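You operate a simulated robot arm through the tools that you are given. There is no shell and no other tool. Be economical: measure what you need, move in short steps, check, and stop when the job is done.

The job below is to be done with a simulated two-armed robot. You get a single attempt, and the scene is never put back.

## Task
Put the brown-rim white cone on the white bench away on the middle rack shelf. Carry the waste tray with both arms and set it on the blue bench. Put the small white roll on the long bench away on the wall shelf. Take the orange-rim purple cone on the blue bench and put it away on the middle rack shelf. Take the 26 CM pale teal tube from the green bench and leave it on the shelf under the white bench. Put the large paper band on the blue bench. Put the green clip on the orange orange-edged setting card. Open the left drawer. Any order will do. Set down upright: brown-rim white cone, small white roll, orange-rim purple cone, large paper band.

It is judged by the outcome, as a careful person would: the job done as asked, and still so three seconds after it is handed in. It fails if anything else is knocked over, pushed out of place, dropped, spilled or broken.

## Robot
Two 7-joint arms with two-finger grippers on one trunk, on a base that drives. Base frame: it is fixed to the floor where the robot stands at the start and does not move with it; the origin is under the middle of the robot, x ahead of it, y to its left, z up; the surface under the hand at the start is at about z = 840. Units: mm, degrees, N and s.
The left shoulder is at the start at [79, 216, 1283], the right one opposite. With the tool pointing down near the work surface each hand reaches from about 260 to 860 mm from the robot's upright axis, wherever it stands, measured 20 degrees to its own side. Places, roughly: blue bench [3600, 2200, 800]; brown-rim white cone [750, 250, 1000]; green clip (6x4x9 cm) [5300, 600, 800]; large paper band [5500, -250, 750]; left drawer [5300, -900, 700]; middle rack shelf [1300, -300, 900]; orange-edged setting card [5250, 1000, 750]; orange-rim purple cone [3750, 2250, 1000]; pale teal tube [2250, 2000, 750]; shelf under the white bench [700, -300, 200]; small white roll (6x6x8 cm) [3300, -300, 900]; wall shelf (159x21 cm) [5640, -1420, 1360]; waste tray [3000, 500, 750]. Payload 3.43 kg a hand.
The TCP of each hand is the grasp point between the finger pads, 20 mm short of the fingertips. In the tool frame z runs along the fingers and y along their closing line. The gripper opens to 124 mm. The gripper's body begins 93 mm behind the TCP.
Orientation is that of the tool frame in the base frame, as a unit quaternion [x, y, z, w]. With the fingers straight down and closing along the base's y, the tool's x points along the base's -x, its y along +y and its z along -z.

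## Interface
- The arms move only by the tool drive_tool. It takes "left_increments", "right_increments" or both (then of equal length, played together; a hand with none holds still); each is a list of rows, each a list of 7 numbers: the gripper command, from -1 (fully open) to 1 (shut), values between in proportion, then the shift along the tool's x, y, z in mm, then the turn, a rotation vector about the tool's x, y, z in rad. In form: [[fingers, dx, dy, dz, ax, ay, az], ...]. A call has 1 to 8 rows; each row is the pose to reach, as a shift and turn from the pose commanded when the call began, along the tool's axes at that moment. Each row takes 0.2 s and may step no farther than 50 mm and 8.6 degrees from the row before; otherwise, or with a gripper value out of range, the whole call is refused. Where a pose cannot be reached the arm comes as near as it can. A force on the tool above 40 N (or 10 N above the force at the start of the call, whichever is more), or a blocked arm, ends the call early, and 0.2 s more pass. The fingers move at their own pace (about 72 mm/s each) and stop on an object; they squeeze with about 41 N. The grip force told is the motor's: it shows also when the fingers shut on nothing. Time passes only in rows, and 0.2 s behind the last, so rows that repeat a pose let the fingers close. The reply holds the time, the measured pose of the TCP, the force on the tool along the base axes, the opening and the grip force, in the units named above and with some noise, with the torque about the TCP (base axes, N m) and any sound that the robot's microphone picked up.
- Cameras (640 x 400 px; columns grow to the right, rows downward): "scene" is now at [196, -25.1, 1423.3]; the picture's right is [-0.29, -0.96, 0.00], its down [-0.67, 0.20, -0.71] and it looks along [0.68, -0.20, -0.70] (base axes); focal length 296 px, centre (320, 200). "left" rides on the left gripper at [82, -14, -140] in its tool frame; the picture's right is [0.17, 0.99, 0.00], its down [-0.83, 0.14, -0.54] and it looks along [-0.53, 0.09, 0.84] (tool axes); focal length 243 px, centre (320, 200). "right" rides on the right gripper at [82, 14, -140] in its tool frame; the picture's right is [-0.17, 0.99, 0.00], its down [-0.83, -0.14, -0.54] and it looks along [-0.53, -0.09, 0.84] (tool axes); focal length 243 px, centre (320, 200). There is no depth. A picture from a camera that has moved, and an enlarged one, comes with that camera's place and axes in the base frame and with its lens. The place of the scene camera against the robot may be out by one fixed shift of up to 18 mm in any direction.
- snapshot(camera): a new picture of that camera. No time passes.
- slide_trunk(by): slides the trunk up (or, below 0, down) by that many mm; the arms and the scene camera ride with it, the base frame stays. It gives what a move gives, with no picture.
- roll_base(legs): drives the robot by 1 to 6 legs, each [ahead, left, turn to the left] in mm, mm and degrees, along the robot's own axes; the way and the turn of a leg run together, so that a leg with both is an arc; at most 1500 mm and 180 degrees a leg. The arms and the cameras ride along, it lands a little off, and it stops where it bumps. It gives what a move gives.
- turn_head(pan, tilt): turns the head with the scene camera to pan (to the left, within 80 degrees either way) and tilt (down, from -29 to 69), counted from straight ahead of the robot. It gives what a move gives.
- inspect(camera, box): a new picture of the part [left, top, right, bottom] of that camera's present view, enlarged. No time passes.
- finish_job(): hands the job in; it is judged then, once.

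Work in short steps. Places have to be worked out from the pictures, the camera data and where the tool is seen: move nearer, look again, correct. Check each grasp and each placing, and mend what went wrong. You have 207 turns and 190 pictures in all, those below and enlarged ones among them. Open the grippers and draw the arms clear of the work before you hand the job in, unless the task says otherwise; then end with one line.

The tools are called after ">>>" as name(argument=value, ...) on one line, values as JSON. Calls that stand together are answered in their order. drive_tool: Moves the arms, as the interface text tells. Its arguments: {"type":"object","properties":{"left_increments":{"type":"array","items":{"type":"array","items":{"type":"number"}}},"right_increments":{"type":"array","items":{"type":"array","items":{"type":"number"}}}},"required":[]} The other tools are called the same way: slide_trunk (by) slides the trunk up or down; roll_base (legs) drives the base; turn_head (pan, tilt) turns the head that bears the scene camera; snapshot (camera) takes a picture; inspect (camera, box) takes an enlarged picture of a part of a camera's view; finish_job () hands the job in.

At the start:

```text
time: 0.0
left_tool_pos: [499.0, 114.5, 1119.7]
left_ee_rot: [0.0, 1.0, 0.001, 0.0]
left_wrist_force: [0.0, 0.1, -1.2]
left_moment: [-0.03, 0.0, 0.02]
left_opening: 123.8
left_grasp_force: 0.0
right_tool_pos: [491.3, -327.9, 1170.3]
right_ee_rot: [0.0, 1.0, 0.0, 0.001]
right_wrist_force: [-0.2, -0.7, -0.8]
right_moment: [0.0, 0.0, 0.03]
right_opening: 123.8
right_grasp_force: 0.2
trunk travel left (down, up): [-439.0, 152.0]
robot x, y, heading: [2.8, -0.6, 0.1]
head pan, tilt: [-16.7, 44.7]
```

scene: 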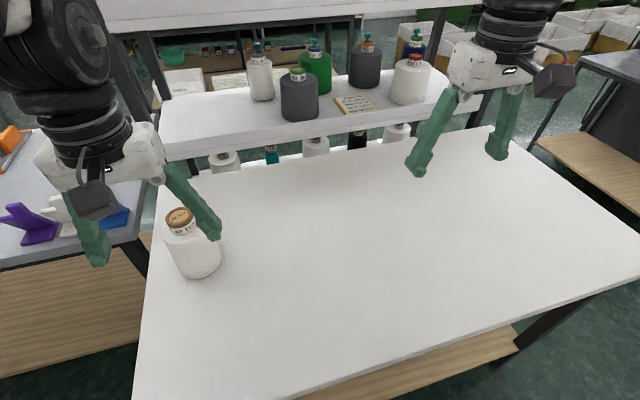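
right: 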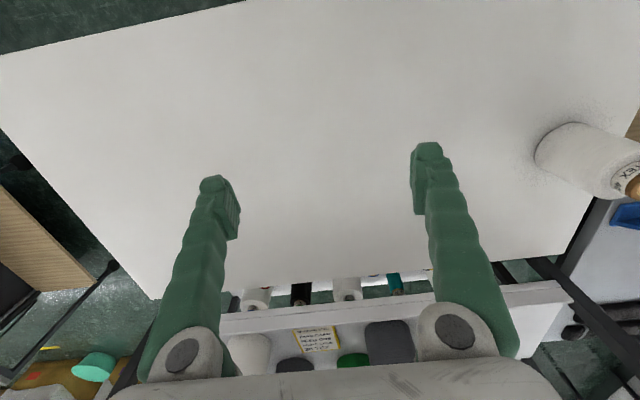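
left: 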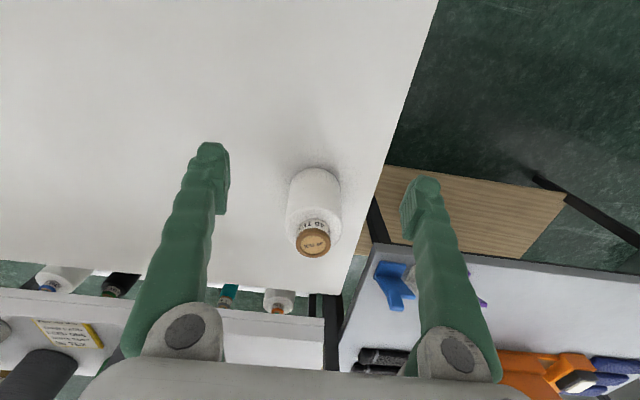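

I'll look around first to understand the layout: rack, benches and where free space is.

>>> turn_head(pan=-10, tilt=20)

>>> snapshot(camera="scene")

>>> turn_head(pan=50, tilt=20)

>>> snapshot(camera="scene")

>>> turn_head(pan=-65, tilt=25)

>>> snapshot(camera="scene")

```text
time: 0.9
left_tool_pos: [499.2, 113.0, 1120.2]
left_ee_rot: [0.001, 1.0, 0.001, 0.0]
left_wrist_force: [-0.2, -0.5, -0.2]
left_moment: [-0.01, -0.03, -0.02]
left_opening: 123.9
left_grasp_force: 0.0
right_tool_pos: [491.4, -328.7, 1168.9]
right_ee_rot: [0.0, 1.0, -0.001, 0.0]
right_wrist_force: [-0.2, 0.1, 0.3]
right_moment: [0.0, 0.02, -0.04]
right_opening: 123.9
right_grasp_force: 0.1
trunk travel left (down, up): [-439.0, 152.0]
robot x, y, heading: [-1.5, 2.3, -0.2]
head pan, tilt: [-10.0, 20.0]
```

```text
186 pictures are left
camera scene: at [209.6, -17.9, 1461.4], right [-0.17, -0.98, 0.0], down [-0.34, 0.06, -0.94], along [0.93, -0.16, -0.34], focal length 296 px, centre (320, 200)
```

scene: 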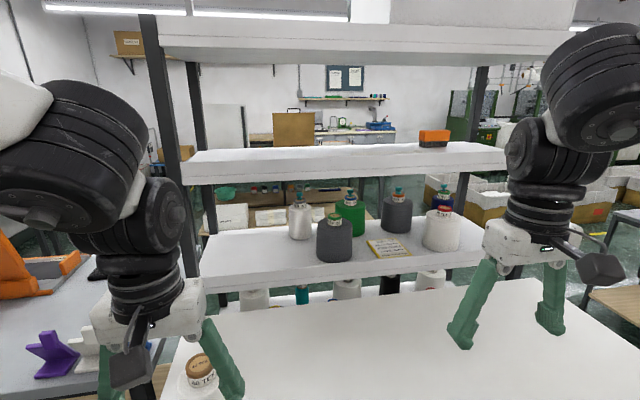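

```text
time: 2.2
left_tool_pos: [499.4, 114.4, 1120.6]
left_ee_rot: [0.0, 1.0, 0.0, 0.0]
left_wrist_force: [-0.8, -0.4, 0.1]
left_moment: [-0.01, -0.02, 0.0]
left_opening: 124.3
left_grasp_force: 0.1
right_tool_pos: [491.7, -328.6, 1167.2]
right_ee_rot: [0.0, 1.0, 0.0, 0.001]
right_wrist_force: [0.1, 0.0, 0.4]
right_moment: [0.01, 0.0, 0.01]
right_opening: 123.8
right_grasp_force: 0.0
trunk travel left (down, up): [-439.0, 152.0]
robot x, y, heading: [1.1, -0.4, 0.1]
head pan, tilt: [50.0, 20.0]
```

```text
185 pictures are left
camera scene: at [177.8, 69.6, 1461.5], right [0.77, -0.64, 0.0], down [-0.22, -0.26, -0.94], along [0.6, 0.72, -0.34], focal length 296 px, centre (320, 200)
```

scene: 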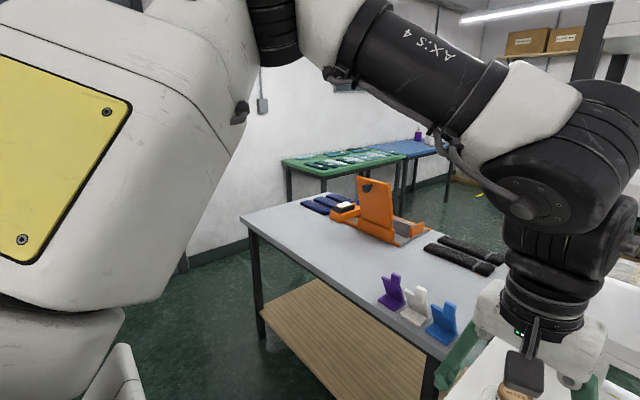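

```text
time: 4.1
left_tool_pos: [499.6, 114.9, 1120.1]
left_ee_rot: [0.0, 1.0, 0.0, -0.001]
left_wrist_force: [-0.1, -0.9, 0.9]
left_moment: [-0.02, 0.03, -0.03]
left_opening: 124.2
left_grasp_force: 0.0
right_tool_pos: [491.6, -329.1, 1168.4]
right_ee_rot: [0.0, 1.0, 0.0, 0.0]
right_wrist_force: [-0.3, -1.2, -0.7]
right_moment: [0.01, -0.01, 0.0]
right_opening: 123.9
right_grasp_force: 0.0
trunk travel left (down, up): [-439.0, 152.0]
robot x, y, heading: [0.1, 0.1, 0.0]
head pan, tilt: [-65.0, 25.0]
```

```text
184 pictures are left
camera scene: at [156.9, -85.2, 1453.4], right [-0.91, -0.42, 0.0], down [-0.18, 0.38, -0.91], along [0.38, -0.82, -0.42], focal length 296 px, centre (320, 200)
```

scene: 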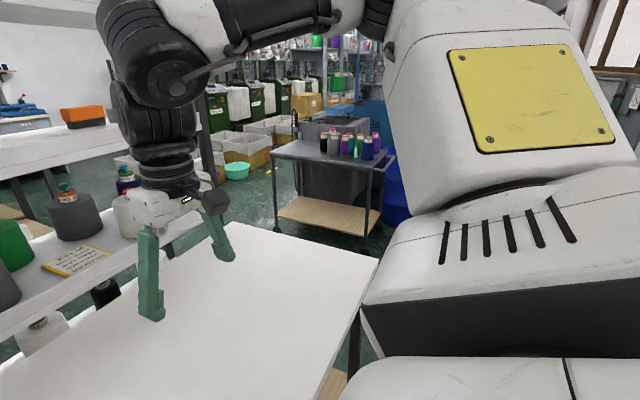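

The rack's middle shelf (z≈900) has free room at its left end, and the rack looks open at the back. I'll zoom on the white cone from both cameras to fix its place and shape.

>>> inspect(camera="left", box=[240, 120, 400, 280])

>>> turn_head(pan=15, tilt=45)

>>> snapshot(camera="scene")

```text
2.50 times, centred on (320, 200) of left
camera zoom: at [417.0, 100.8, 1260.4], right [-0.17, 0.99, 0.0], down [0.83, 0.14, 0.54], along [0.53, 0.09, -0.84], focal length 606 px, centre (320, 200)
```

zoom: 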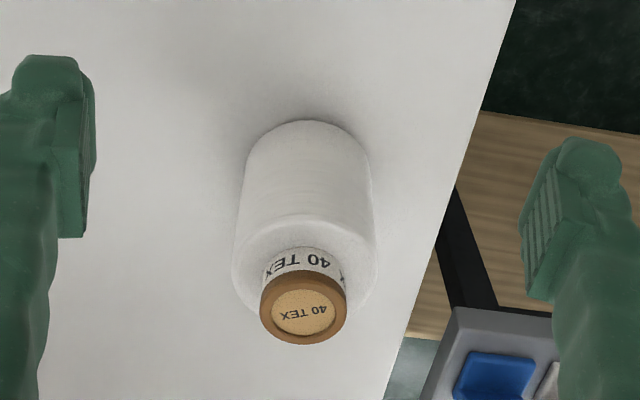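

```text
time: 5.7
left_tool_pos: [498.2, 116.2, 1120.3]
left_ee_rot: [-0.001, 1.0, 0.0, 0.0]
left_wrist_force: [0.8, 0.2, 1.3]
left_moment: [0.0, -0.01, -0.07]
left_opening: 124.1
left_grasp_force: 0.0
right_tool_pos: [490.8, -328.1, 1169.1]
right_ee_rot: [0.0, 1.0, 0.0, 0.0]
right_wrist_force: [-0.3, 1.1, 0.4]
right_moment: [-0.01, 0.01, 0.01]
right_opening: 123.9
right_grasp_force: 0.0
trunk travel left (down, up): [-439.0, 152.0]
robot x, y, heading: [-2.1, 1.4, -0.0]
head pan, tilt: [15.0, 45.0]
```

```text
182 pictures are left
camera scene: at [196.5, 19.3, 1422.9], right [0.26, -0.97, 0.0], down [-0.68, -0.18, -0.71], along [0.68, 0.18, -0.71], focal length 296 px, centre (320, 200)
```

scene: 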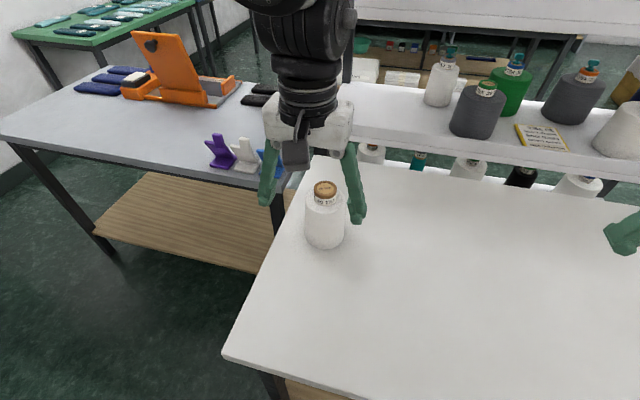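

The cone stands near (656,130), body ~95 wide, top at ~1003. I pitch the left fingers forward 45° and bring them up behind it.

>>> drive_tool(left_increments=[[-1, 0, 3, 0, 0, -0.131, 0], [-1, -10, 6, 20, 0, -0.262, 0], [-1, -20, 9, 50, 0, -0.393, 0], [-1, -35, 12, 80, 0, -0.524, 0], [-1, -50, 14, 105, 0, -0.655, 0], [-1, -65, 14, 125, 0, -0.785, 0]])

>>> snapshot(camera="left")

```text
time: 7.1
left_tool_pos: [567.6, 129.0, 994.4]
left_ee_rot: [-0.001, 0.924, 0.001, 0.383]
left_wrist_force: [0.0, -0.3, -0.2]
left_moment: [0.03, 0.0, 0.0]
left_opening: 123.9
left_grasp_force: 0.0
right_tool_pos: [492.0, -328.4, 1168.2]
right_ee_rot: [0.0, 1.0, 0.0, 0.0]
right_wrist_force: [0.9, -0.1, -0.8]
right_moment: [0.0, 0.01, -0.01]
right_opening: 124.1
right_grasp_force: 0.0
trunk travel left (down, up): [-439.0, 152.0]
robot x, y, heading: [1.9, -0.4, 0.1]
head pan, tilt: [15.0, 45.0]
```

```text
181 pictures are left
camera left: at [409.7, 115.4, 1035.2], right [-0.12, 0.99, -0.12], down [0.21, 0.14, 0.97], along [0.97, 0.09, -0.22], focal length 243 px, centre (320, 200)
```

left: 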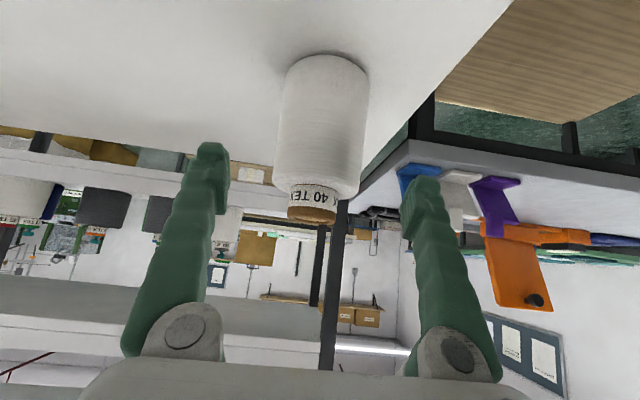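

The cone sits between the fingers. I advance along the fingers to straddle its body, then close.

>>> drive_tool(left_increments=[[-1, 0, 3, 40, 0, 0, 0], [-1, 0, 3, 80, 0, 0, 0], [-1, 0, 3, 118, 0, 0, 0], [1, 0, 3, 118, 0, 0, 0], [1, 0, 3, 118, 0, 0, 0], [1, 0, 3, 118, 0, 0, 0]])

```text
time: 8.5
left_tool_pos: [650.4, 132.5, 913.4]
left_ee_rot: [0.0, 0.923, -0.001, 0.384]
left_wrist_force: [0.2, -1.8, 4.2]
left_moment: [0.23, -0.17, -0.07]
left_opening: 94.8
left_grasp_force: 41.4
right_tool_pos: [490.3, -330.5, 1168.3]
right_ee_rot: [0.0, 1.0, 0.0, 0.001]
right_wrist_force: [0.1, -0.8, 0.1]
right_moment: [-0.01, -0.01, 0.0]
right_opening: 124.1
right_grasp_force: 0.0
trunk travel left (down, up): [-439.0, 152.0]
robot x, y, heading: [2.6, 2.0, -0.1]
head pan, tilt: [15.0, 45.0]
```

Gripped at 94.8 mm. I lift it straight up and draw it in for driving.

>>> drive_tool(left_increments=[[1, -30, 0, -30, 0, 0, 0], [1, -60, 0, -60, 0, 0, 0], [1, -90, 0, -90, 0, 0, 0], [1, -90, 0, -130, 0, 0, 0], [1, -90, 0, -175, 0, 0, 0], [1, -70, 0, -210, 0, 0, 0]])

>>> turn_head(pan=-50, tilt=30)

>>> roll_base(legs=[[-60, -700, 0], [0, -650, 0]])

>>> snapshot(camera="scene")

>>> snapshot(camera="left")

```text
time: 9.9
left_tool_pos: [545.9, 129.2, 1112.1]
left_ee_rot: [-0.001, 0.924, 0.001, 0.383]
left_wrist_force: [-0.7, -0.1, -2.8]
left_moment: [-0.01, 0.05, 0.05]
left_opening: 47.8
left_grasp_force: 41.3
right_tool_pos: [491.0, -330.1, 1168.8]
right_ee_rot: [0.0, 1.0, -0.001, 0.001]
right_wrist_force: [0.0, 0.0, -0.2]
right_moment: [0.04, -0.04, 0.01]
right_opening: 124.0
right_grasp_force: 0.0
trunk travel left (down, up): [-439.0, 152.0]
robot x, y, heading: [0.9, 3.1, 0.2]
head pan, tilt: [15.0, 45.0]
```

```text
time: 11.2
left_tool_pos: [546.5, 132.2, 1110.2]
left_ee_rot: [-0.001, 0.924, 0.0, 0.383]
left_wrist_force: [0.0, 0.1, -3.3]
left_moment: [0.0, 0.04, 0.0]
left_opening: 47.5
left_grasp_force: 41.0
right_tool_pos: [492.0, -329.0, 1168.9]
right_ee_rot: [0.0, 1.0, 0.0, 0.0]
right_wrist_force: [0.5, -0.7, 0.7]
right_moment: [0.01, -0.01, -0.01]
right_opening: 124.2
right_grasp_force: 0.0
trunk travel left (down, up): [-439.0, 152.0]
robot x, y, heading: [-0.5, 2.9, -0.1]
head pan, tilt: [-50.0, 30.0]
```

```text
time: 29.3
left_tool_pos: [484.2, -1194.2, 1111.5]
left_ee_rot: [0.0, 0.924, -0.001, 0.383]
left_wrist_force: [0.0, -1.0, -3.0]
left_moment: [-0.02, 0.09, 0.01]
left_opening: 47.4
left_grasp_force: 40.6
right_tool_pos: [429.5, -1654.8, 1169.4]
right_ee_rot: [0.001, 1.0, 0.0, 0.001]
right_wrist_force: [-0.2, 0.0, 0.0]
right_moment: [0.0, -0.02, -0.02]
right_opening: 123.8
right_grasp_force: 0.0
trunk travel left (down, up): [-439.0, 152.0]
robot x, y, heading: [-61.6, -1324.6, -0.1]
head pan, tilt: [-50.0, 30.0]
```

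```text
180 pictures are left
camera scene: at [114.1, -1396.6, 1445.4], right [-0.77, -0.64, 0.0], down [-0.32, 0.38, -0.87], along [0.56, -0.66, -0.5], focal length 296 px, centre (320, 200)
```

scene: 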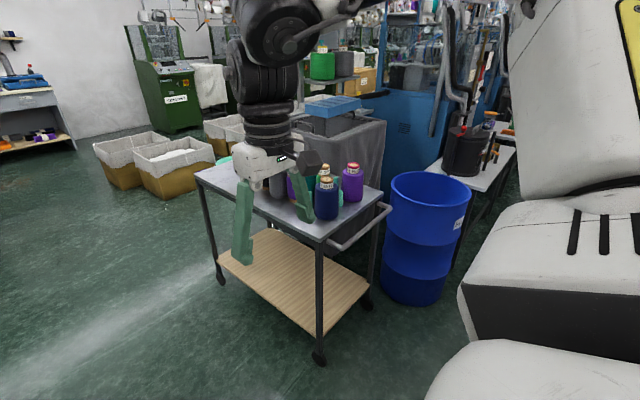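

```text
179 pictures are left
camera left: at [327.2, -1208.1, 1151.1], right [-0.12, 0.99, -0.12], down [0.21, 0.14, 0.97], along [0.97, 0.09, -0.22], focal length 243 px, centre (320, 200)
```

left: 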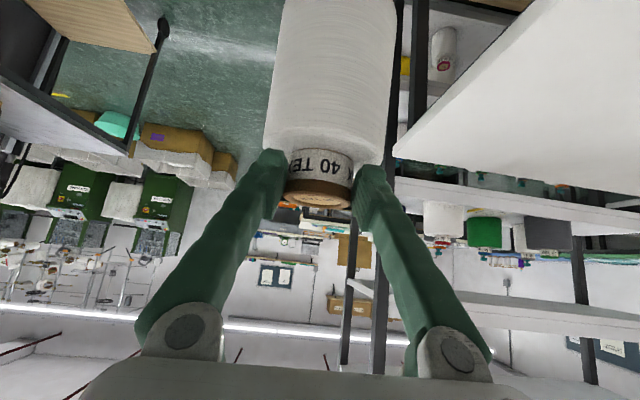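

The fingers slid up from the tapered body onto the neck (opening 47.5), yet the cone hangs upright and firmly. I'll look ahead down the aisle before driving past the bench and cart.

>>> turn_head(pan=5, tilt=20)

>>> snapshot(camera="scene")

```text
time: 30.6
left_tool_pos: [485.7, -1194.5, 1111.1]
left_ee_rot: [0.0, 0.924, 0.0, 0.383]
left_wrist_force: [0.1, -0.1, -2.5]
left_moment: [0.01, 0.04, 0.01]
left_opening: 47.3
left_grasp_force: 40.8
right_tool_pos: [428.9, -1654.8, 1169.0]
right_ee_rot: [0.0, 1.0, 0.0, -0.001]
right_wrist_force: [0.3, 0.5, -0.3]
right_moment: [0.01, -0.02, 0.02]
right_opening: 124.1
right_grasp_force: 0.0
trunk travel left (down, up): [-439.0, 152.0]
robot x, y, heading: [-62.7, -1326.6, 0.2]
head pan, tilt: [5.0, 20.0]
```

```text
178 pictures are left
camera scene: at [148.8, -1319.4, 1461.5], right [0.09, -1.0, 0.0], down [-0.34, -0.03, -0.94], along [0.94, 0.08, -0.34], focal length 296 px, centre (320, 200)
```

scene: 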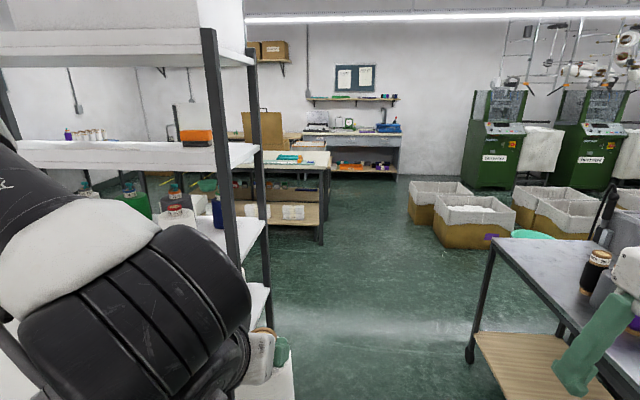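

The aisle is clear. I drive on a lane at y≈-1480 to behind the rack, then turn toward it.

>>> roll_base(legs=[[0, -150, 0], [1500, 0, 0], [600, 0, 0], [0, 0, 90]])

>>> snapshot(camera="scene")

```text
time: 51.2
left_tool_pos: [1918.5, -957.3, 1110.1]
left_ee_rot: [0.66, -0.646, -0.274, -0.268]
left_wrist_force: [-0.3, 0.7, -3.2]
left_moment: [-0.06, 0.03, -0.02]
left_opening: 46.3
left_grasp_force: 40.9
right_tool_pos: [2380.7, -1002.8, 1168.6]
right_ee_rot: [0.714, -0.7, 0.0, 0.001]
right_wrist_force: [0.0, 0.2, 0.2]
right_moment: [-0.02, 0.04, 0.0]
right_opening: 123.9
right_grasp_force: 0.0
trunk travel left (down, up): [-439.0, 152.0]
robot x, y, heading: [2059.9, -1500.1, 91.1]
head pan, tilt: [5.0, 20.0]
```

```text
177 pictures are left
camera scene: at [2045.0, -1287.8, 1461.5], right [0.99, 0.11, 0.0], down [0.04, -0.34, -0.94], along [-0.1, 0.93, -0.34], focal length 296 px, centre (320, 200)
```

scene: 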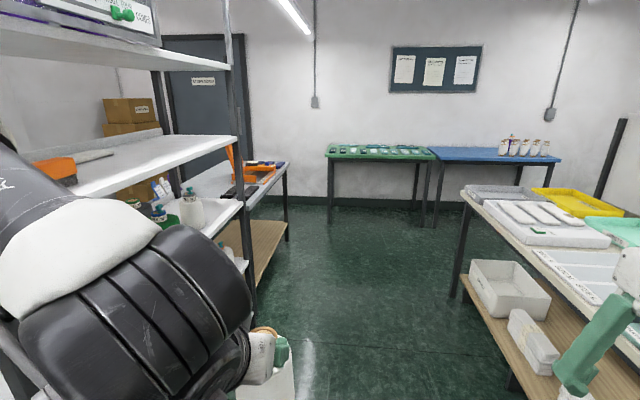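

Clear aisle between rack and long bench. I slide a bit right, drive alongside to y≈190 and turn to face the rack's back.

>>> roll_base(legs=[[0, -200, 0], [1500, 0, 0], [180, 0, 0], [0, 0, 89]])

>>> turn_head(pan=0, tilt=35)

>>> snapshot(camera="scene")

```text
time: 69.8
left_tool_pos: [1693.3, 64.6, 1110.5]
left_ee_rot: [0.924, -0.015, -0.382, -0.006]
left_wrist_force: [-0.6, -0.4, -2.5]
left_moment: [0.01, -0.07, 0.02]
left_opening: 45.3
left_grasp_force: 40.6
right_tool_pos: [1762.9, 523.4, 1168.1]
right_ee_rot: [1.0, -0.015, 0.0, 0.0]
right_wrist_force: [-0.3, 0.3, 0.0]
right_moment: [0.01, 0.03, -0.01]
right_opening: 123.9
right_grasp_force: 0.1
trunk travel left (down, up): [-439.0, 152.0]
robot x, y, heading: [2242.4, 178.2, 178.2]
head pan, tilt: [5.0, 20.0]
```

```text
time: 70.6
left_tool_pos: [1693.5, 64.8, 1109.6]
left_ee_rot: [0.924, -0.014, -0.382, -0.006]
left_wrist_force: [0.8, 0.4, -2.2]
left_moment: [-0.03, -0.08, 0.01]
left_opening: 45.3
left_grasp_force: 41.2
right_tool_pos: [1762.5, 524.0, 1167.9]
right_ee_rot: [1.0, -0.016, 0.0, 0.001]
right_wrist_force: [0.0, 0.5, 0.5]
right_moment: [0.02, 0.0, -0.01]
right_opening: 124.1
right_grasp_force: 0.1
trunk travel left (down, up): [-439.0, 152.0]
robot x, y, heading: [2243.7, 185.7, 178.3]
head pan, tilt: [0.0, 35.0]
```

```text
176 pictures are left
camera scene: at [2030.0, 184.4, 1437.7], right [0.03, 1.0, 0.0], down [0.57, -0.02, -0.82], along [-0.82, 0.03, -0.57], focal length 296 px, centre (320, 200)
```

scene: 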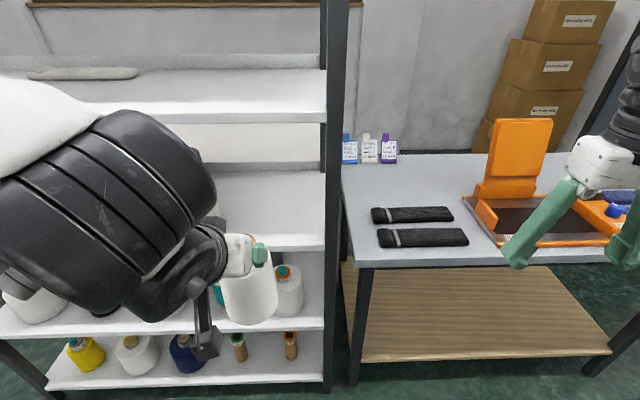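

Middle shelf (z≈910) is empty in the part facing me. I zoom to read the shelf edges and how the cone hangs.

>>> inspect(camera="scene", box=[180, 150, 360, 340])

>>> snapshot(camera="left")

```text
2.11 times, centred on (270, 245) of scene
camera zoom: at [2030.0, 184.4, 1437.7], right [0.03, 1.0, 0.0], down [0.57, -0.02, -0.82], along [-0.82, 0.03, -0.57], focal length 624 px, centre (425, 105)
```

zoom: 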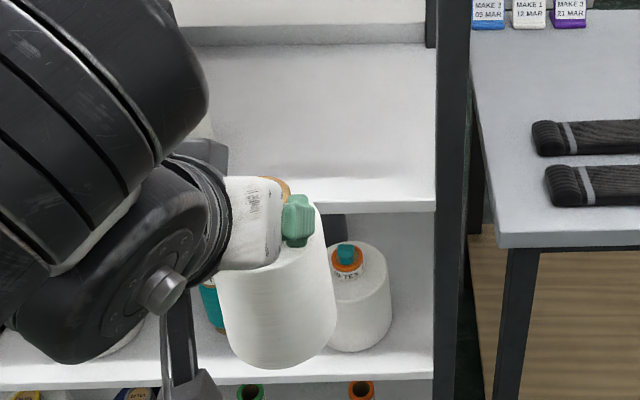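

```text
174 pictures are left
camera left: at [1850.4, 73.8, 1151.0], right [0.09, -0.99, -0.12], down [-0.21, -0.13, 0.97], along [-0.97, -0.06, -0.22], focal length 243 px, centre (320, 200)
```

left: 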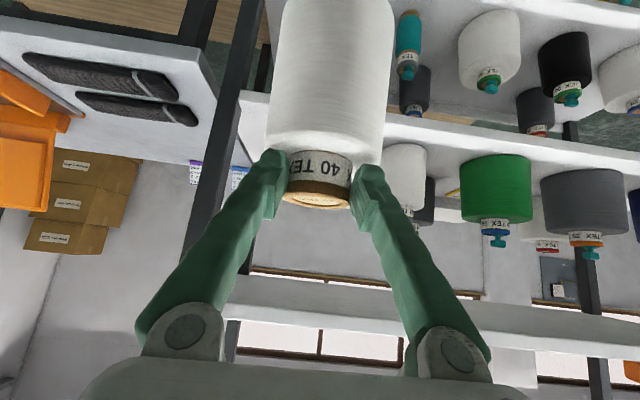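

Cone bottom hangs ≈130 mm under the TCP; the shelf edge is about x≈1480, z≈920. I lower a little and drive up close, stopping short of the edge to check.

>>> drive_tool(left_increments=[[1, 9, 0, 9, 0, 0, 0], [1, 18, 0, 18, 0, 0, 0]])

>>> roll_base(legs=[[130, 0, 1.8]])

>>> inspect(camera="scene", box=[180, 150, 400, 370])

>>> snapshot(camera="left")

```text
time: 71.2
left_tool_pos: [1694.3, 64.2, 1083.7]
left_ee_rot: [0.924, -0.014, -0.382, -0.006]
left_wrist_force: [0.2, -0.3, -3.9]
left_moment: [0.0, -0.04, 0.01]
left_opening: 45.4
left_grasp_force: 41.1
right_tool_pos: [1763.0, 524.3, 1168.6]
right_ee_rot: [1.0, -0.016, 0.0, 0.0]
right_wrist_force: [0.7, 0.0, -0.9]
right_moment: [0.01, -0.03, 0.02]
right_opening: 123.9
right_grasp_force: 0.1
trunk travel left (down, up): [-439.0, 152.0]
robot x, y, heading: [2243.7, 181.2, 178.3]
head pan, tilt: [0.0, 35.0]
```

```text
time: 72.6
left_tool_pos: [1570.2, 47.3, 1085.3]
left_ee_rot: [0.924, 0.002, -0.383, 0.001]
left_wrist_force: [-0.6, -0.3, -2.8]
left_moment: [0.01, -0.04, -0.01]
left_opening: 45.4
left_grasp_force: 41.3
right_tool_pos: [1623.0, 508.8, 1170.5]
right_ee_rot: [1.0, 0.002, -0.001, 0.0]
right_wrist_force: [0.6, -0.6, 0.1]
right_moment: [0.01, 0.02, 0.01]
right_opening: 124.0
right_grasp_force: 0.0
trunk travel left (down, up): [-439.0, 152.0]
robot x, y, heading: [2115.1, 180.1, -179.6]
head pan, tilt: [0.0, 35.0]
```

```text
1.82 times, centred on (290, 260) of scene
camera zoom: at [1902.6, 178.9, 1438.0], right [0.0, 1.0, 0.0], down [0.57, 0.0, -0.82], along [-0.82, 0.0, -0.57], focal length 539 px, centre (374, 91)
```

zoom: 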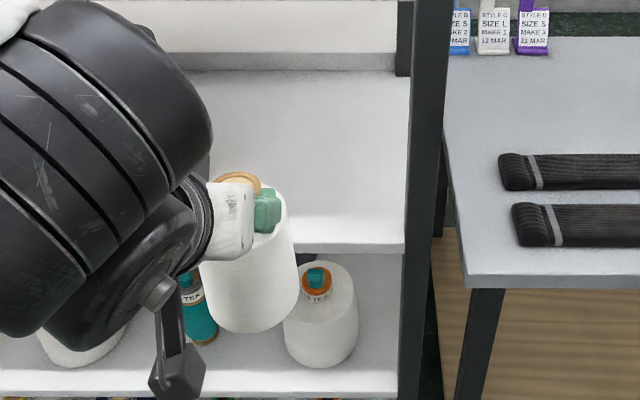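

```text
172 pictures are left
camera left: at [1727.0, 61.3, 1126.2], right [0.12, -0.99, -0.12], down [-0.2, -0.14, 0.97], along [-0.97, -0.09, -0.22], focal length 243 px, centre (320, 200)
```

left: 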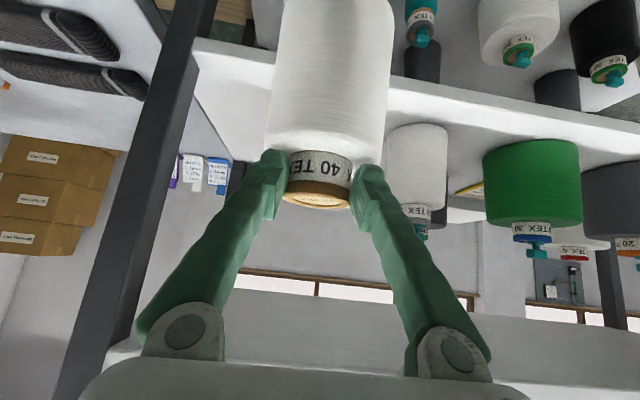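

Two rays put the shelf edge at about x≈1455, z≈892, cone bottom at ≈960. I lower 28, sidestep to y≈105 and drive in until the cone is over the shelf.

>>> drive_tool(left_increments=[[1, 10, 0, 10, 0, 0, 0], [1, 20, 0, 20, 0, 0, 0]])

>>> roll_base(legs=[[0, -58, 0], [90, 0, 0], [80, 0, 0]])

>>> snapshot(camera="left")

>>> snapshot(camera="scene")

```text
time: 73.2
left_tool_pos: [1569.9, 48.2, 1055.4]
left_ee_rot: [0.924, 0.001, -0.383, 0.001]
left_wrist_force: [-0.6, -0.5, -2.5]
left_moment: [0.0, -0.07, 0.0]
left_opening: 45.4
left_grasp_force: 41.3
right_tool_pos: [1621.1, 509.1, 1168.0]
right_ee_rot: [1.0, 0.002, 0.0, 0.001]
right_wrist_force: [0.5, -0.1, 0.3]
right_moment: [-0.02, -0.03, 0.0]
right_opening: 124.0
right_grasp_force: 0.1
trunk travel left (down, up): [-439.0, 152.0]
robot x, y, heading: [2115.3, 180.3, -179.6]
head pan, tilt: [0.0, 35.0]
```

```text
time: 76.2
left_tool_pos: [1405.3, 104.4, 1055.3]
left_ee_rot: [0.924, 0.002, -0.382, 0.001]
left_wrist_force: [-0.2, 0.1, 1.5]
left_moment: [0.0, 0.0, 0.02]
left_opening: 0.0
left_grasp_force: 34.0
right_tool_pos: [1457.6, 565.4, 1169.8]
right_ee_rot: [1.0, 0.003, -0.001, 0.001]
right_wrist_force: [-0.6, -0.4, -0.2]
right_moment: [-0.01, 0.0, -0.02]
right_opening: 124.0
right_grasp_force: 0.2
trunk travel left (down, up): [-439.0, 152.0]
robot x, y, heading: [1951.5, 237.6, -179.6]
head pan, tilt: [0.0, 35.0]
```

```text
171 pictures are left
camera left: at [1561.9, 117.8, 1096.2], right [0.12, -0.99, -0.12], down [-0.21, -0.14, 0.97], along [-0.97, -0.09, -0.22], focal length 243 px, centre (320, 200)
```

left: 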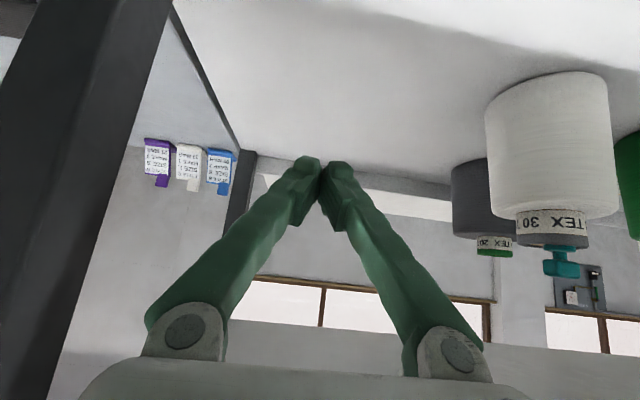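

```text
170 pictures are left
camera scene: at [1736.5, 235.9, 1437.8], right [0.0, 1.0, 0.0], down [0.57, 0.0, -0.82], along [-0.82, 0.0, -0.57], focal length 296 px, centre (320, 200)
```

scene: 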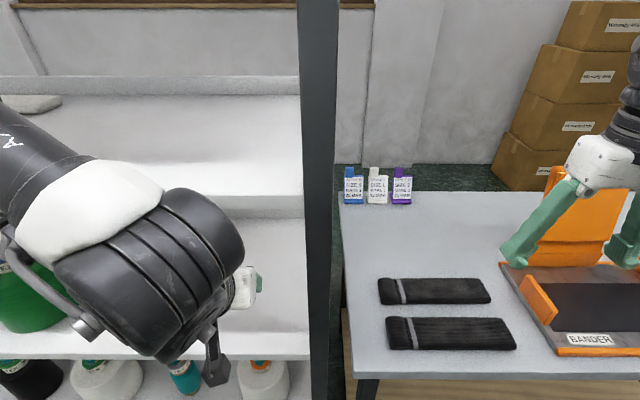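

The grip is empty: the cone slipped out during the drive-in. I back off, and look for where it went.

>>> roll_base(legs=[[-350, 0, 0]])

>>> turn_head(pan=20, tilt=60)

>>> snapshot(camera="scene")

>>> snapshot(camera="left")

```text
time: 78.8
left_tool_pos: [1744.0, 105.6, 1055.1]
left_ee_rot: [0.924, 0.002, -0.382, 0.0]
left_wrist_force: [0.1, 0.2, -1.6]
left_moment: [0.01, -0.02, -0.01]
left_opening: 0.1
left_grasp_force: 34.6
right_tool_pos: [1796.3, 567.0, 1167.7]
right_ee_rot: [1.0, 0.002, 0.0, 0.0]
right_wrist_force: [0.5, -0.1, 0.6]
right_moment: [0.04, -0.01, 0.01]
right_opening: 123.8
right_grasp_force: 0.1
trunk travel left (down, up): [-439.0, 152.0]
robot x, y, heading: [2289.1, 238.0, -179.7]
head pan, tilt: [0.0, 35.0]
```

```text
time: 79.7
left_tool_pos: [1745.1, 106.0, 1055.8]
left_ee_rot: [0.924, 0.002, -0.383, 0.001]
left_wrist_force: [0.4, 0.0, -0.2]
left_moment: [0.02, -0.02, 0.02]
left_opening: 0.0
left_grasp_force: 34.2
right_tool_pos: [1795.9, 566.7, 1169.0]
right_ee_rot: [1.0, 0.002, 0.0, 0.0]
right_wrist_force: [0.1, 0.0, 0.9]
right_moment: [0.02, 0.01, 0.0]
right_opening: 124.2
right_grasp_force: 0.0
trunk travel left (down, up): [-439.0, 152.0]
robot x, y, heading: [2287.4, 239.3, -179.6]
head pan, tilt: [20.0, 60.0]
```

```text
169 pictures are left
camera scene: at [2100.7, 214.8, 1403.4], right [-0.35, 0.94, 0.0], down [0.81, 0.3, -0.5], along [-0.47, -0.17, -0.87], focal length 296 px, centre (320, 200)
```

scene: 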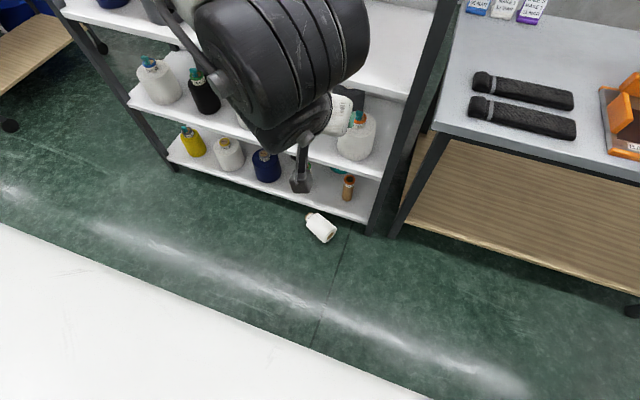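

```text
168 pictures are left
camera left: at [1900.7, 119.3, 1096.0], right [0.12, -0.99, -0.12], down [-0.21, -0.14, 0.97], along [-0.97, -0.09, -0.22], focal length 243 px, centre (320, 200)
```

left: 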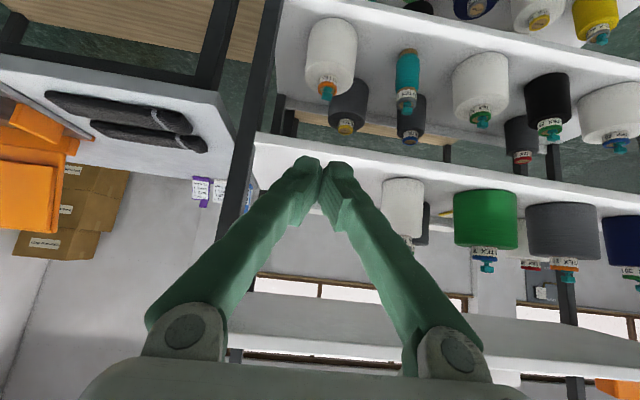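

The cone lies on the floor at about (1521, 11), cap pointing toward -y, undamaged to the eye. I'll recover it: bring the left hand to point down and open, lower the trunk, and step nearer to look.

>>> drive_tool(left_increments=[[-1, 0, 0, 0, 0, 0.131, 0], [-1, 0, 0, 0, 0, 0.262, 0], [-1, 0, 0, 0, 0, 0.393, 0], [-1, 0, 0, 0, 0, 0.524, 0], [-1, 0, 0, 0, 0, 0.655, 0], [-1, 0, 0, 0, 0, 0.785, 0]])

>>> slide_trunk(by=-300)

>>> drive_tool(left_increments=[[-1, 0, 0, 0, 0, 0, -0.148], [-1, 0, 0, 0, 0, 0, -0.296], [-1, 0, 0, 0, 0, 0, -0.444], [-1, 0, 0, 0, 0, 0, -0.592], [-1, 0, 0, 0, 0, 0, -0.74], [-1, 0, 0, 0, 0, 0, -0.888], [-1, 0, 0, 0, 0, 0, -1.036], [-1, 0, 0, 0, 0, 0, -1.184]])

>>> roll_base(legs=[[100, 70, 0]])

>>> snapshot(camera="left")

>>> snapshot(camera="scene")

```text
time: 81.1
left_tool_pos: [1742.1, 103.8, 1054.6]
left_ee_rot: [1.0, 0.002, 0.001, 0.001]
left_wrist_force: [-1.1, 0.3, 0.4]
left_moment: [0.06, -0.01, 0.0]
left_opening: 124.2
left_grasp_force: 0.1
right_tool_pos: [1794.9, 566.5, 1169.0]
right_ee_rot: [1.0, 0.002, 0.001, -0.001]
right_wrist_force: [-0.3, 0.0, -0.5]
right_moment: [0.01, -0.03, -0.06]
right_opening: 124.1
right_grasp_force: 0.0
trunk travel left (down, up): [-439.0, 152.0]
robot x, y, heading: [2288.7, 239.8, -179.7]
head pan, tilt: [20.0, 60.0]
```

```text
time: 84.1
left_tool_pos: [1741.8, 106.8, 667.7]
left_ee_rot: [0.996, 0.003, 0.093, 0.0]
left_wrist_force: [0.1, 0.9, -0.4]
left_moment: [0.0, 0.01, 0.0]
left_opening: 124.1
left_grasp_force: 0.0
right_tool_pos: [1797.0, 567.1, 869.2]
right_ee_rot: [1.0, 0.003, -0.001, 0.0]
right_wrist_force: [-0.4, -0.6, 0.4]
right_moment: [0.0, 0.02, 0.01]
right_opening: 124.3
right_grasp_force: 0.0
trunk travel left (down, up): [-139.0, 452.0]
robot x, y, heading: [2286.7, 239.7, -179.7]
head pan, tilt: [20.0, 60.0]
```

```text
time: 85.9
left_tool_pos: [1740.8, 105.5, 668.0]
left_ee_rot: [0.823, 0.56, 0.078, 0.052]
left_wrist_force: [-0.6, -0.2, -1.0]
left_moment: [-0.04, 0.03, -0.01]
left_opening: 123.9
left_grasp_force: 0.0
right_tool_pos: [1795.4, 568.1, 868.7]
right_ee_rot: [1.0, 0.003, 0.0, 0.0]
right_wrist_force: [-0.1, 0.0, 0.0]
right_moment: [0.02, 0.02, 0.04]
right_opening: 124.0
right_grasp_force: 0.1
trunk travel left (down, up): [-139.0, 452.0]
robot x, y, heading: [2287.4, 239.2, -179.9]
head pan, tilt: [20.0, 60.0]
```

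```text
time: 87.5
left_tool_pos: [1639.1, 35.5, 668.5]
left_ee_rot: [0.825, 0.558, 0.077, 0.052]
left_wrist_force: [-0.6, 0.0, 0.3]
left_moment: [0.06, -0.02, -0.03]
left_opening: 124.1
left_grasp_force: 0.0
right_tool_pos: [1694.8, 496.1, 869.2]
right_ee_rot: [1.0, 0.001, 0.0, 0.0]
right_wrist_force: [1.2, 0.3, 0.5]
right_moment: [0.01, 0.0, 0.02]
right_opening: 124.1
right_grasp_force: 0.0
trunk travel left (down, up): [-139.0, 452.0]
robot x, y, heading: [2187.8, 168.7, -179.7]
head pan, tilt: [20.0, 60.0]
```

```text
167 pictures are left
camera left: at [1629.8, 116.4, 808.8], right [0.96, -0.21, 0.18], down [-0.28, -0.82, 0.5], along [0.04, -0.53, -0.85], focal length 243 px, centre (320, 200)
```

left: 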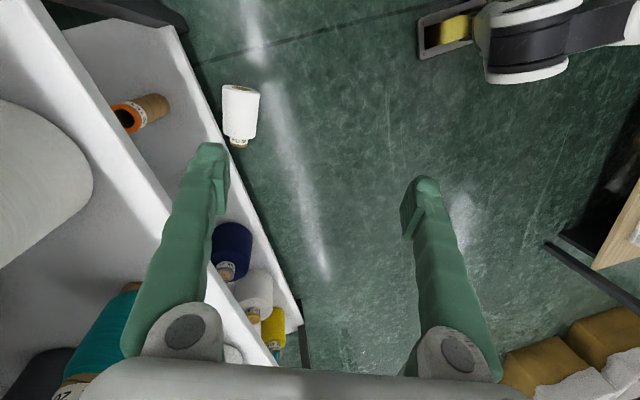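

```text
166 pictures are left
camera scene: at [1906.2, 143.8, 1085.0], right [-0.34, 0.94, 0.0], down [0.81, 0.3, -0.5], along [-0.47, -0.17, -0.87], focal length 296 px, centre (320, 200)
```

scene: 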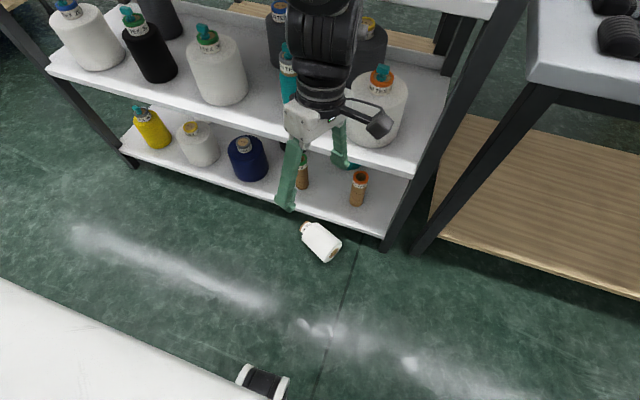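

The cone's axis runs toward (-0.37,-0.93), base end at (1533,66); rack edge x≈1453 is close. I correct the hand's pitch, lower the trunk more and step closer, then look from above.

>>> drive_tool(left_increments=[[-1, 0, 0, 0, 0, -0.094, 0], [-1, 0, 0, 0, 0, -0.187, 0]])

>>> slide_trunk(by=-130)

>>> roll_base(legs=[[98, 6, 0]])

>>> snapshot(camera="left")

```text
time: 88.2
left_tool_pos: [1638.0, 35.1, 668.7]
left_ee_rot: [0.828, 0.551, -0.001, 0.105]
left_wrist_force: [-0.4, 0.5, 0.8]
left_moment: [0.01, -0.01, 0.01]
left_opening: 123.9
left_grasp_force: 0.0
right_tool_pos: [1694.7, 498.0, 869.2]
right_ee_rot: [1.0, 0.002, 0.0, 0.0]
right_wrist_force: [-0.8, -0.7, -0.5]
right_moment: [0.01, 0.03, 0.0]
right_opening: 123.8
right_grasp_force: 0.0
trunk travel left (down, up): [-139.0, 452.0]
robot x, y, heading: [2188.5, 169.4, -179.7]
head pan, tilt: [20.0, 60.0]
```

```text
time: 89.7
left_tool_pos: [1638.7, 35.2, 537.8]
left_ee_rot: [0.828, 0.551, -0.001, 0.104]
left_wrist_force: [0.4, -0.5, 0.6]
left_moment: [-0.03, 0.02, 0.01]
left_opening: 124.4
left_grasp_force: 0.0
right_tool_pos: [1695.3, 496.6, 739.5]
right_ee_rot: [1.0, 0.002, -0.001, -0.001]
right_wrist_force: [0.2, 0.5, 0.4]
right_moment: [0.01, -0.02, 0.01]
right_opening: 124.0
right_grasp_force: 0.1
trunk travel left (down, up): [-9.0, 582.0]
robot x, y, heading: [2186.1, 167.0, -180.0]
head pan, tilt: [20.0, 60.0]
```

```text
time: 91.0
left_tool_pos: [1542.9, 28.3, 538.8]
left_ee_rot: [0.828, 0.552, 0.001, 0.104]
left_wrist_force: [-1.3, 0.5, 0.6]
left_moment: [0.02, -0.03, -0.02]
left_opening: 123.9
left_grasp_force: 0.0
right_tool_pos: [1596.8, 489.7, 739.6]
right_ee_rot: [1.0, 0.002, -0.001, 0.001]
right_wrist_force: [0.5, 0.1, 0.1]
right_moment: [-0.03, -0.02, -0.03]
right_opening: 124.0
right_grasp_force: 0.1
trunk travel left (down, up): [-9.0, 582.0]
robot x, y, heading: [2094.1, 165.7, -179.7]
head pan, tilt: [20.0, 60.0]
```

```text
165 pictures are left
camera left: at [1545.8, 131.6, 663.0], right [0.97, -0.21, 0.15], down [-0.26, -0.72, 0.65], along [-0.03, -0.66, -0.75], focal length 243 px, centre (320, 200)
```

left: 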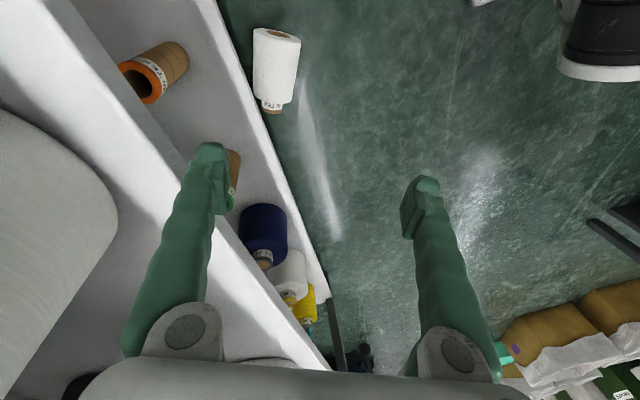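

The tilt correction about the wrong axis left ~12° of tilt; I level the tool properly, then shift and descend halfway.

>>> drive_tool(left_increments=[[-1, 0, 0, 0, 0.087, 0.057, 0], [-1, 0, 0, 0, 0.173, 0.114, 0]])

>>> drive_tool(left_increments=[[-1, -3, -3, 49, 0, 0, 0], [-1, -6, -6, 98, 0, 0, 0], [-1, -9, -9, 147, 0, 0, 0], [-1, -11.5, -11.4, 196, 0, 0, 0], [-1, -11.5, -11.4, 245, 0, 0, 0], [-1, -11.5, -11.4, 294, 0, 0, 0], [-1, -11.5, -11.4, 340, 0, 0, 0]])

>>> snapshot(camera="left")

```text
time: 91.6
left_tool_pos: [1543.6, 28.3, 538.6]
left_ee_rot: [0.833, 0.554, -0.001, 0.0]
left_wrist_force: [-0.3, -0.3, -0.7]
left_moment: [0.01, -0.02, 0.01]
left_opening: 124.2
left_grasp_force: 0.1
right_tool_pos: [1598.4, 488.1, 738.9]
right_ee_rot: [1.0, 0.003, 0.0, -0.001]
right_wrist_force: [-0.1, 0.0, -0.2]
right_moment: [0.01, 0.01, 0.02]
right_opening: 123.9
right_grasp_force: 0.0
trunk travel left (down, up): [-9.0, 582.0]
robot x, y, heading: [2090.1, 160.7, -179.6]
head pan, tilt: [20.0, 60.0]
```

```text
time: 93.2
left_tool_pos: [1542.3, 24.7, 203.4]
left_ee_rot: [0.837, 0.547, 0.0, -0.002]
left_wrist_force: [-1.4, -2.3, -1.7]
left_moment: [0.25, -0.21, -0.01]
left_opening: 124.0
left_grasp_force: 0.0
right_tool_pos: [1606.1, 488.4, 744.5]
right_ee_rot: [1.0, 0.005, -0.006, 0.0]
right_wrist_force: [-1.3, 0.3, -0.7]
right_moment: [0.03, -0.11, 0.0]
right_opening: 124.0
right_grasp_force: 0.0
trunk travel left (down, up): [-9.0, 582.0]
robot x, y, heading: [2093.6, 165.4, -179.6]
head pan, tilt: [20.0, 60.0]
```

```text
164 pictures are left
camera left: at [1561.9, 105.6, 343.7], right [0.97, -0.24, 0.0], down [-0.2, -0.82, 0.54], along [-0.13, -0.52, -0.84], focal length 243 px, centre (320, 200)
```

left: 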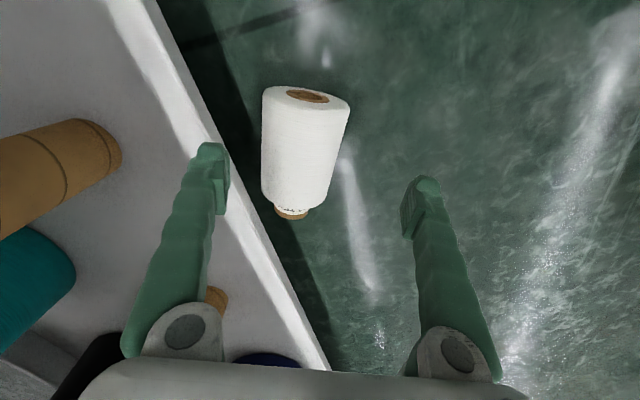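

The hand stopped short of the commanded spot, and the robot leaned a little; I check with the scene camera what is touching.

>>> turn_head(pan=30, tilt=55)

>>> snapshot(camera="scene")

```text
time: 93.9
left_tool_pos: [1543.3, 24.3, 203.3]
left_ee_rot: [0.837, 0.548, 0.002, -0.001]
left_wrist_force: [0.6, 0.3, -0.4]
left_moment: [0.01, -0.01, 0.02]
left_opening: 123.9
left_grasp_force: 0.1
right_tool_pos: [1606.4, 488.7, 745.2]
right_ee_rot: [1.0, 0.004, -0.006, 0.0]
right_wrist_force: [0.1, -1.4, 0.9]
right_moment: [0.02, -0.01, 0.01]
right_opening: 124.1
right_grasp_force: 0.1
trunk travel left (down, up): [-9.0, 582.0]
robot x, y, heading: [2090.0, 163.1, -179.5]
head pan, tilt: [30.0, 55.0]
```

```text
163 pictures are left
camera scene: at [1783.5, 123.7, 967.9], right [-0.51, 0.86, 0.01], down [0.7, 0.41, -0.58], along [-0.5, -0.29, -0.81], focal length 296 px, centre (320, 200)
```

scene: 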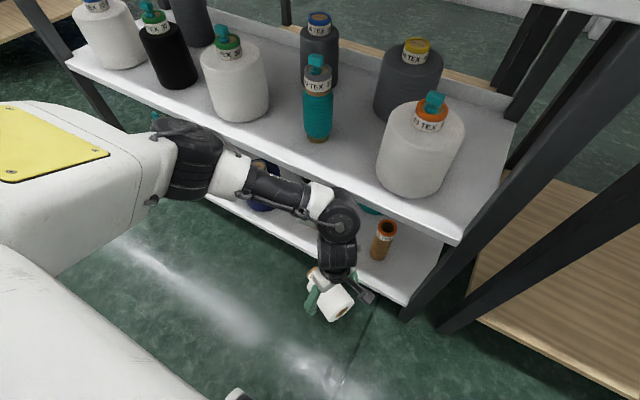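

The forearm, yawed this way, meets the rack's 550 mm shelf. Better: lift away, pitch the closed fingers 45°, hook behind the cone and roll it out from the rack.

>>> drive_tool(left_increments=[[-1, 0, 0, -50, 0, 0, 0], [-1, 0, 20, -100, 0, 0, 0], [-1, 0, 40, -150, 0, 0, 0.148], [-1, 0, 60, -190, 0, 0, 0.296], [-1, 0, 60, -220, 0, 0, 0.444], [1, 0, 60, -220, 0, 0, 0.592], [1, 0, 60, -220, 0, 0, 0.74], [1, 0, 60, -220, 0, 0, 0.888]])

>>> drive_tool(left_increments=[[1, 0, 0, 0, 0, 0, 0.148], [1, 0, 0, 0, 0, 0, 0.274]])

>>> drive_tool(left_increments=[[1, 0, 0, 0, 0, -0.131, 0], [1, 0, 0, 0, 0, -0.262, 0], [1, 0, 0, 0, 0, -0.393, 0], [1, 0, 0, 0, 0, -0.524, 0], [1, 0, 0, 0, 0, -0.655, 0], [1, 0, 0, 0, 0, -0.785, 0]])

>>> snapshot(camera="left")

```text
refused: row 2 steps farther than a row can; nothing moved
```

```text
time: 94.5
left_tool_pos: [1541.6, 19.6, 199.7]
left_ee_rot: [0.903, 0.43, 0.003, 0.002]
left_wrist_force: [-0.1, 0.2, -0.9]
left_moment: [0.0, -0.03, 0.0]
left_opening: 39.6
left_grasp_force: 0.0
right_tool_pos: [1604.4, 487.3, 745.7]
right_ee_rot: [1.0, 0.003, -0.005, -0.001]
right_wrist_force: [-0.2, 0.0, 0.2]
right_moment: [-0.03, 0.01, -0.01]
right_opening: 123.8
right_grasp_force: 0.0
trunk travel left (down, up): [-9.0, 582.0]
robot x, y, heading: [2088.3, 166.6, -179.6]
head pan, tilt: [30.0, 55.0]
```

```text
time: 95.9
left_tool_pos: [1528.2, 20.9, 199.4]
left_ee_rot: [0.83, 0.404, -0.346, 0.168]
left_wrist_force: [-0.5, 0.2, -0.2]
left_moment: [0.07, 0.0, -0.02]
left_opening: 0.0
left_grasp_force: 34.4
right_tool_pos: [1597.7, 490.2, 739.0]
right_ee_rot: [1.0, 0.003, 0.0, 0.001]
right_wrist_force: [-0.6, -1.2, -1.0]
right_moment: [0.01, -0.01, 0.01]
right_opening: 123.7
right_grasp_force: 0.1
trunk travel left (down, up): [-9.0, 582.0]
robot x, y, heading: [2091.0, 163.0, -179.9]
head pan, tilt: [30.0, 55.0]
```

```text
162 pictures are left
camera left: at [1613.8, 152.3, 239.4], right [0.85, -0.52, -0.12], down [-0.01, -0.25, 0.97], along [-0.53, -0.82, -0.22], focal length 243 px, centre (320, 200)
```

left: 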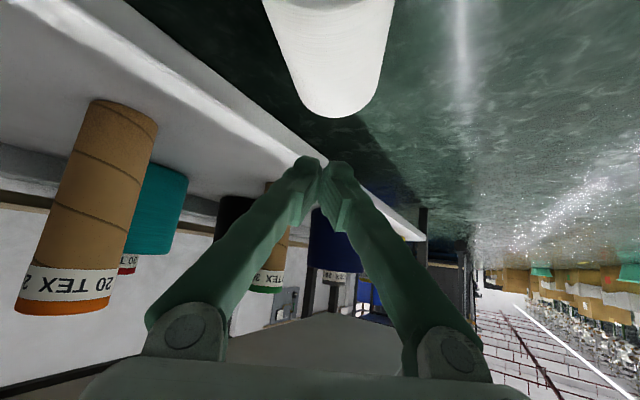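

The hand is free now and comes in from the cone's base end with the wrist away from the rack. I yaw 14° to match the axis, open, and take a pre-grasp pose.

>>> drive_tool(left_increments=[[-1, 20, -5, -10, -0.06, 0, -0.059], [-1, 45, -10, -10, -0.12, 0, -0.119], [-1, 75, -16, -8, -0.18, 0, -0.178], [-1, 102, -23, -8, -0.18, 0, -0.178], [-1, 102, -23, -8, -0.18, 0, -0.178]])

>>> snapshot(camera="left")

```text
time: 97.3
left_tool_pos: [1544.0, 37.9, 135.2]
left_ee_rot: [0.759, 0.506, -0.34, 0.23]
left_wrist_force: [0.6, 1.1, 0.5]
left_moment: [0.02, 0.03, 0.02]
left_opening: 124.0
left_grasp_force: 0.0
left hand out of reach, approached as far as the arm can: row 4, 5
right_tool_pos: [1597.0, 488.8, 738.2]
right_ee_rot: [1.0, 0.002, 0.001, 0.001]
right_wrist_force: [1.6, 0.6, -0.2]
right_moment: [-0.06, 0.03, -0.01]
right_opening: 123.7
right_grasp_force: 0.0
trunk travel left (down, up): [-9.0, 582.0]
robot x, y, heading: [2090.7, 163.6, -179.6]
head pan, tilt: [30.0, 55.0]
stopped in row 5 (left hand): the arm was blocked; the commanded pose is now the measured one
```

```text
161 pictures are left
camera left: at [1591.2, 189.1, 166.1], right [0.95, -0.28, -0.12], down [0.07, -0.19, 0.98], along [-0.29, -0.94, -0.16], focal length 243 px, centre (320, 200)
```

left: 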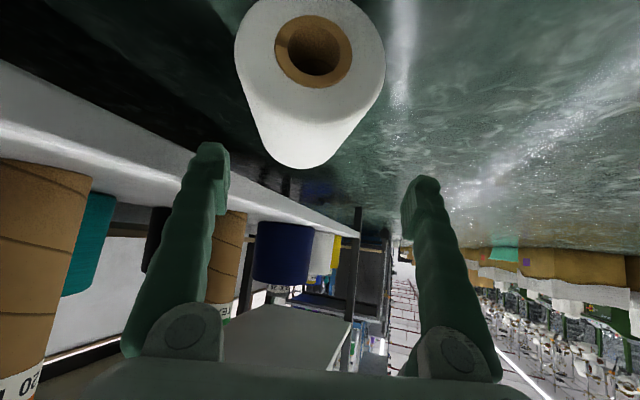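

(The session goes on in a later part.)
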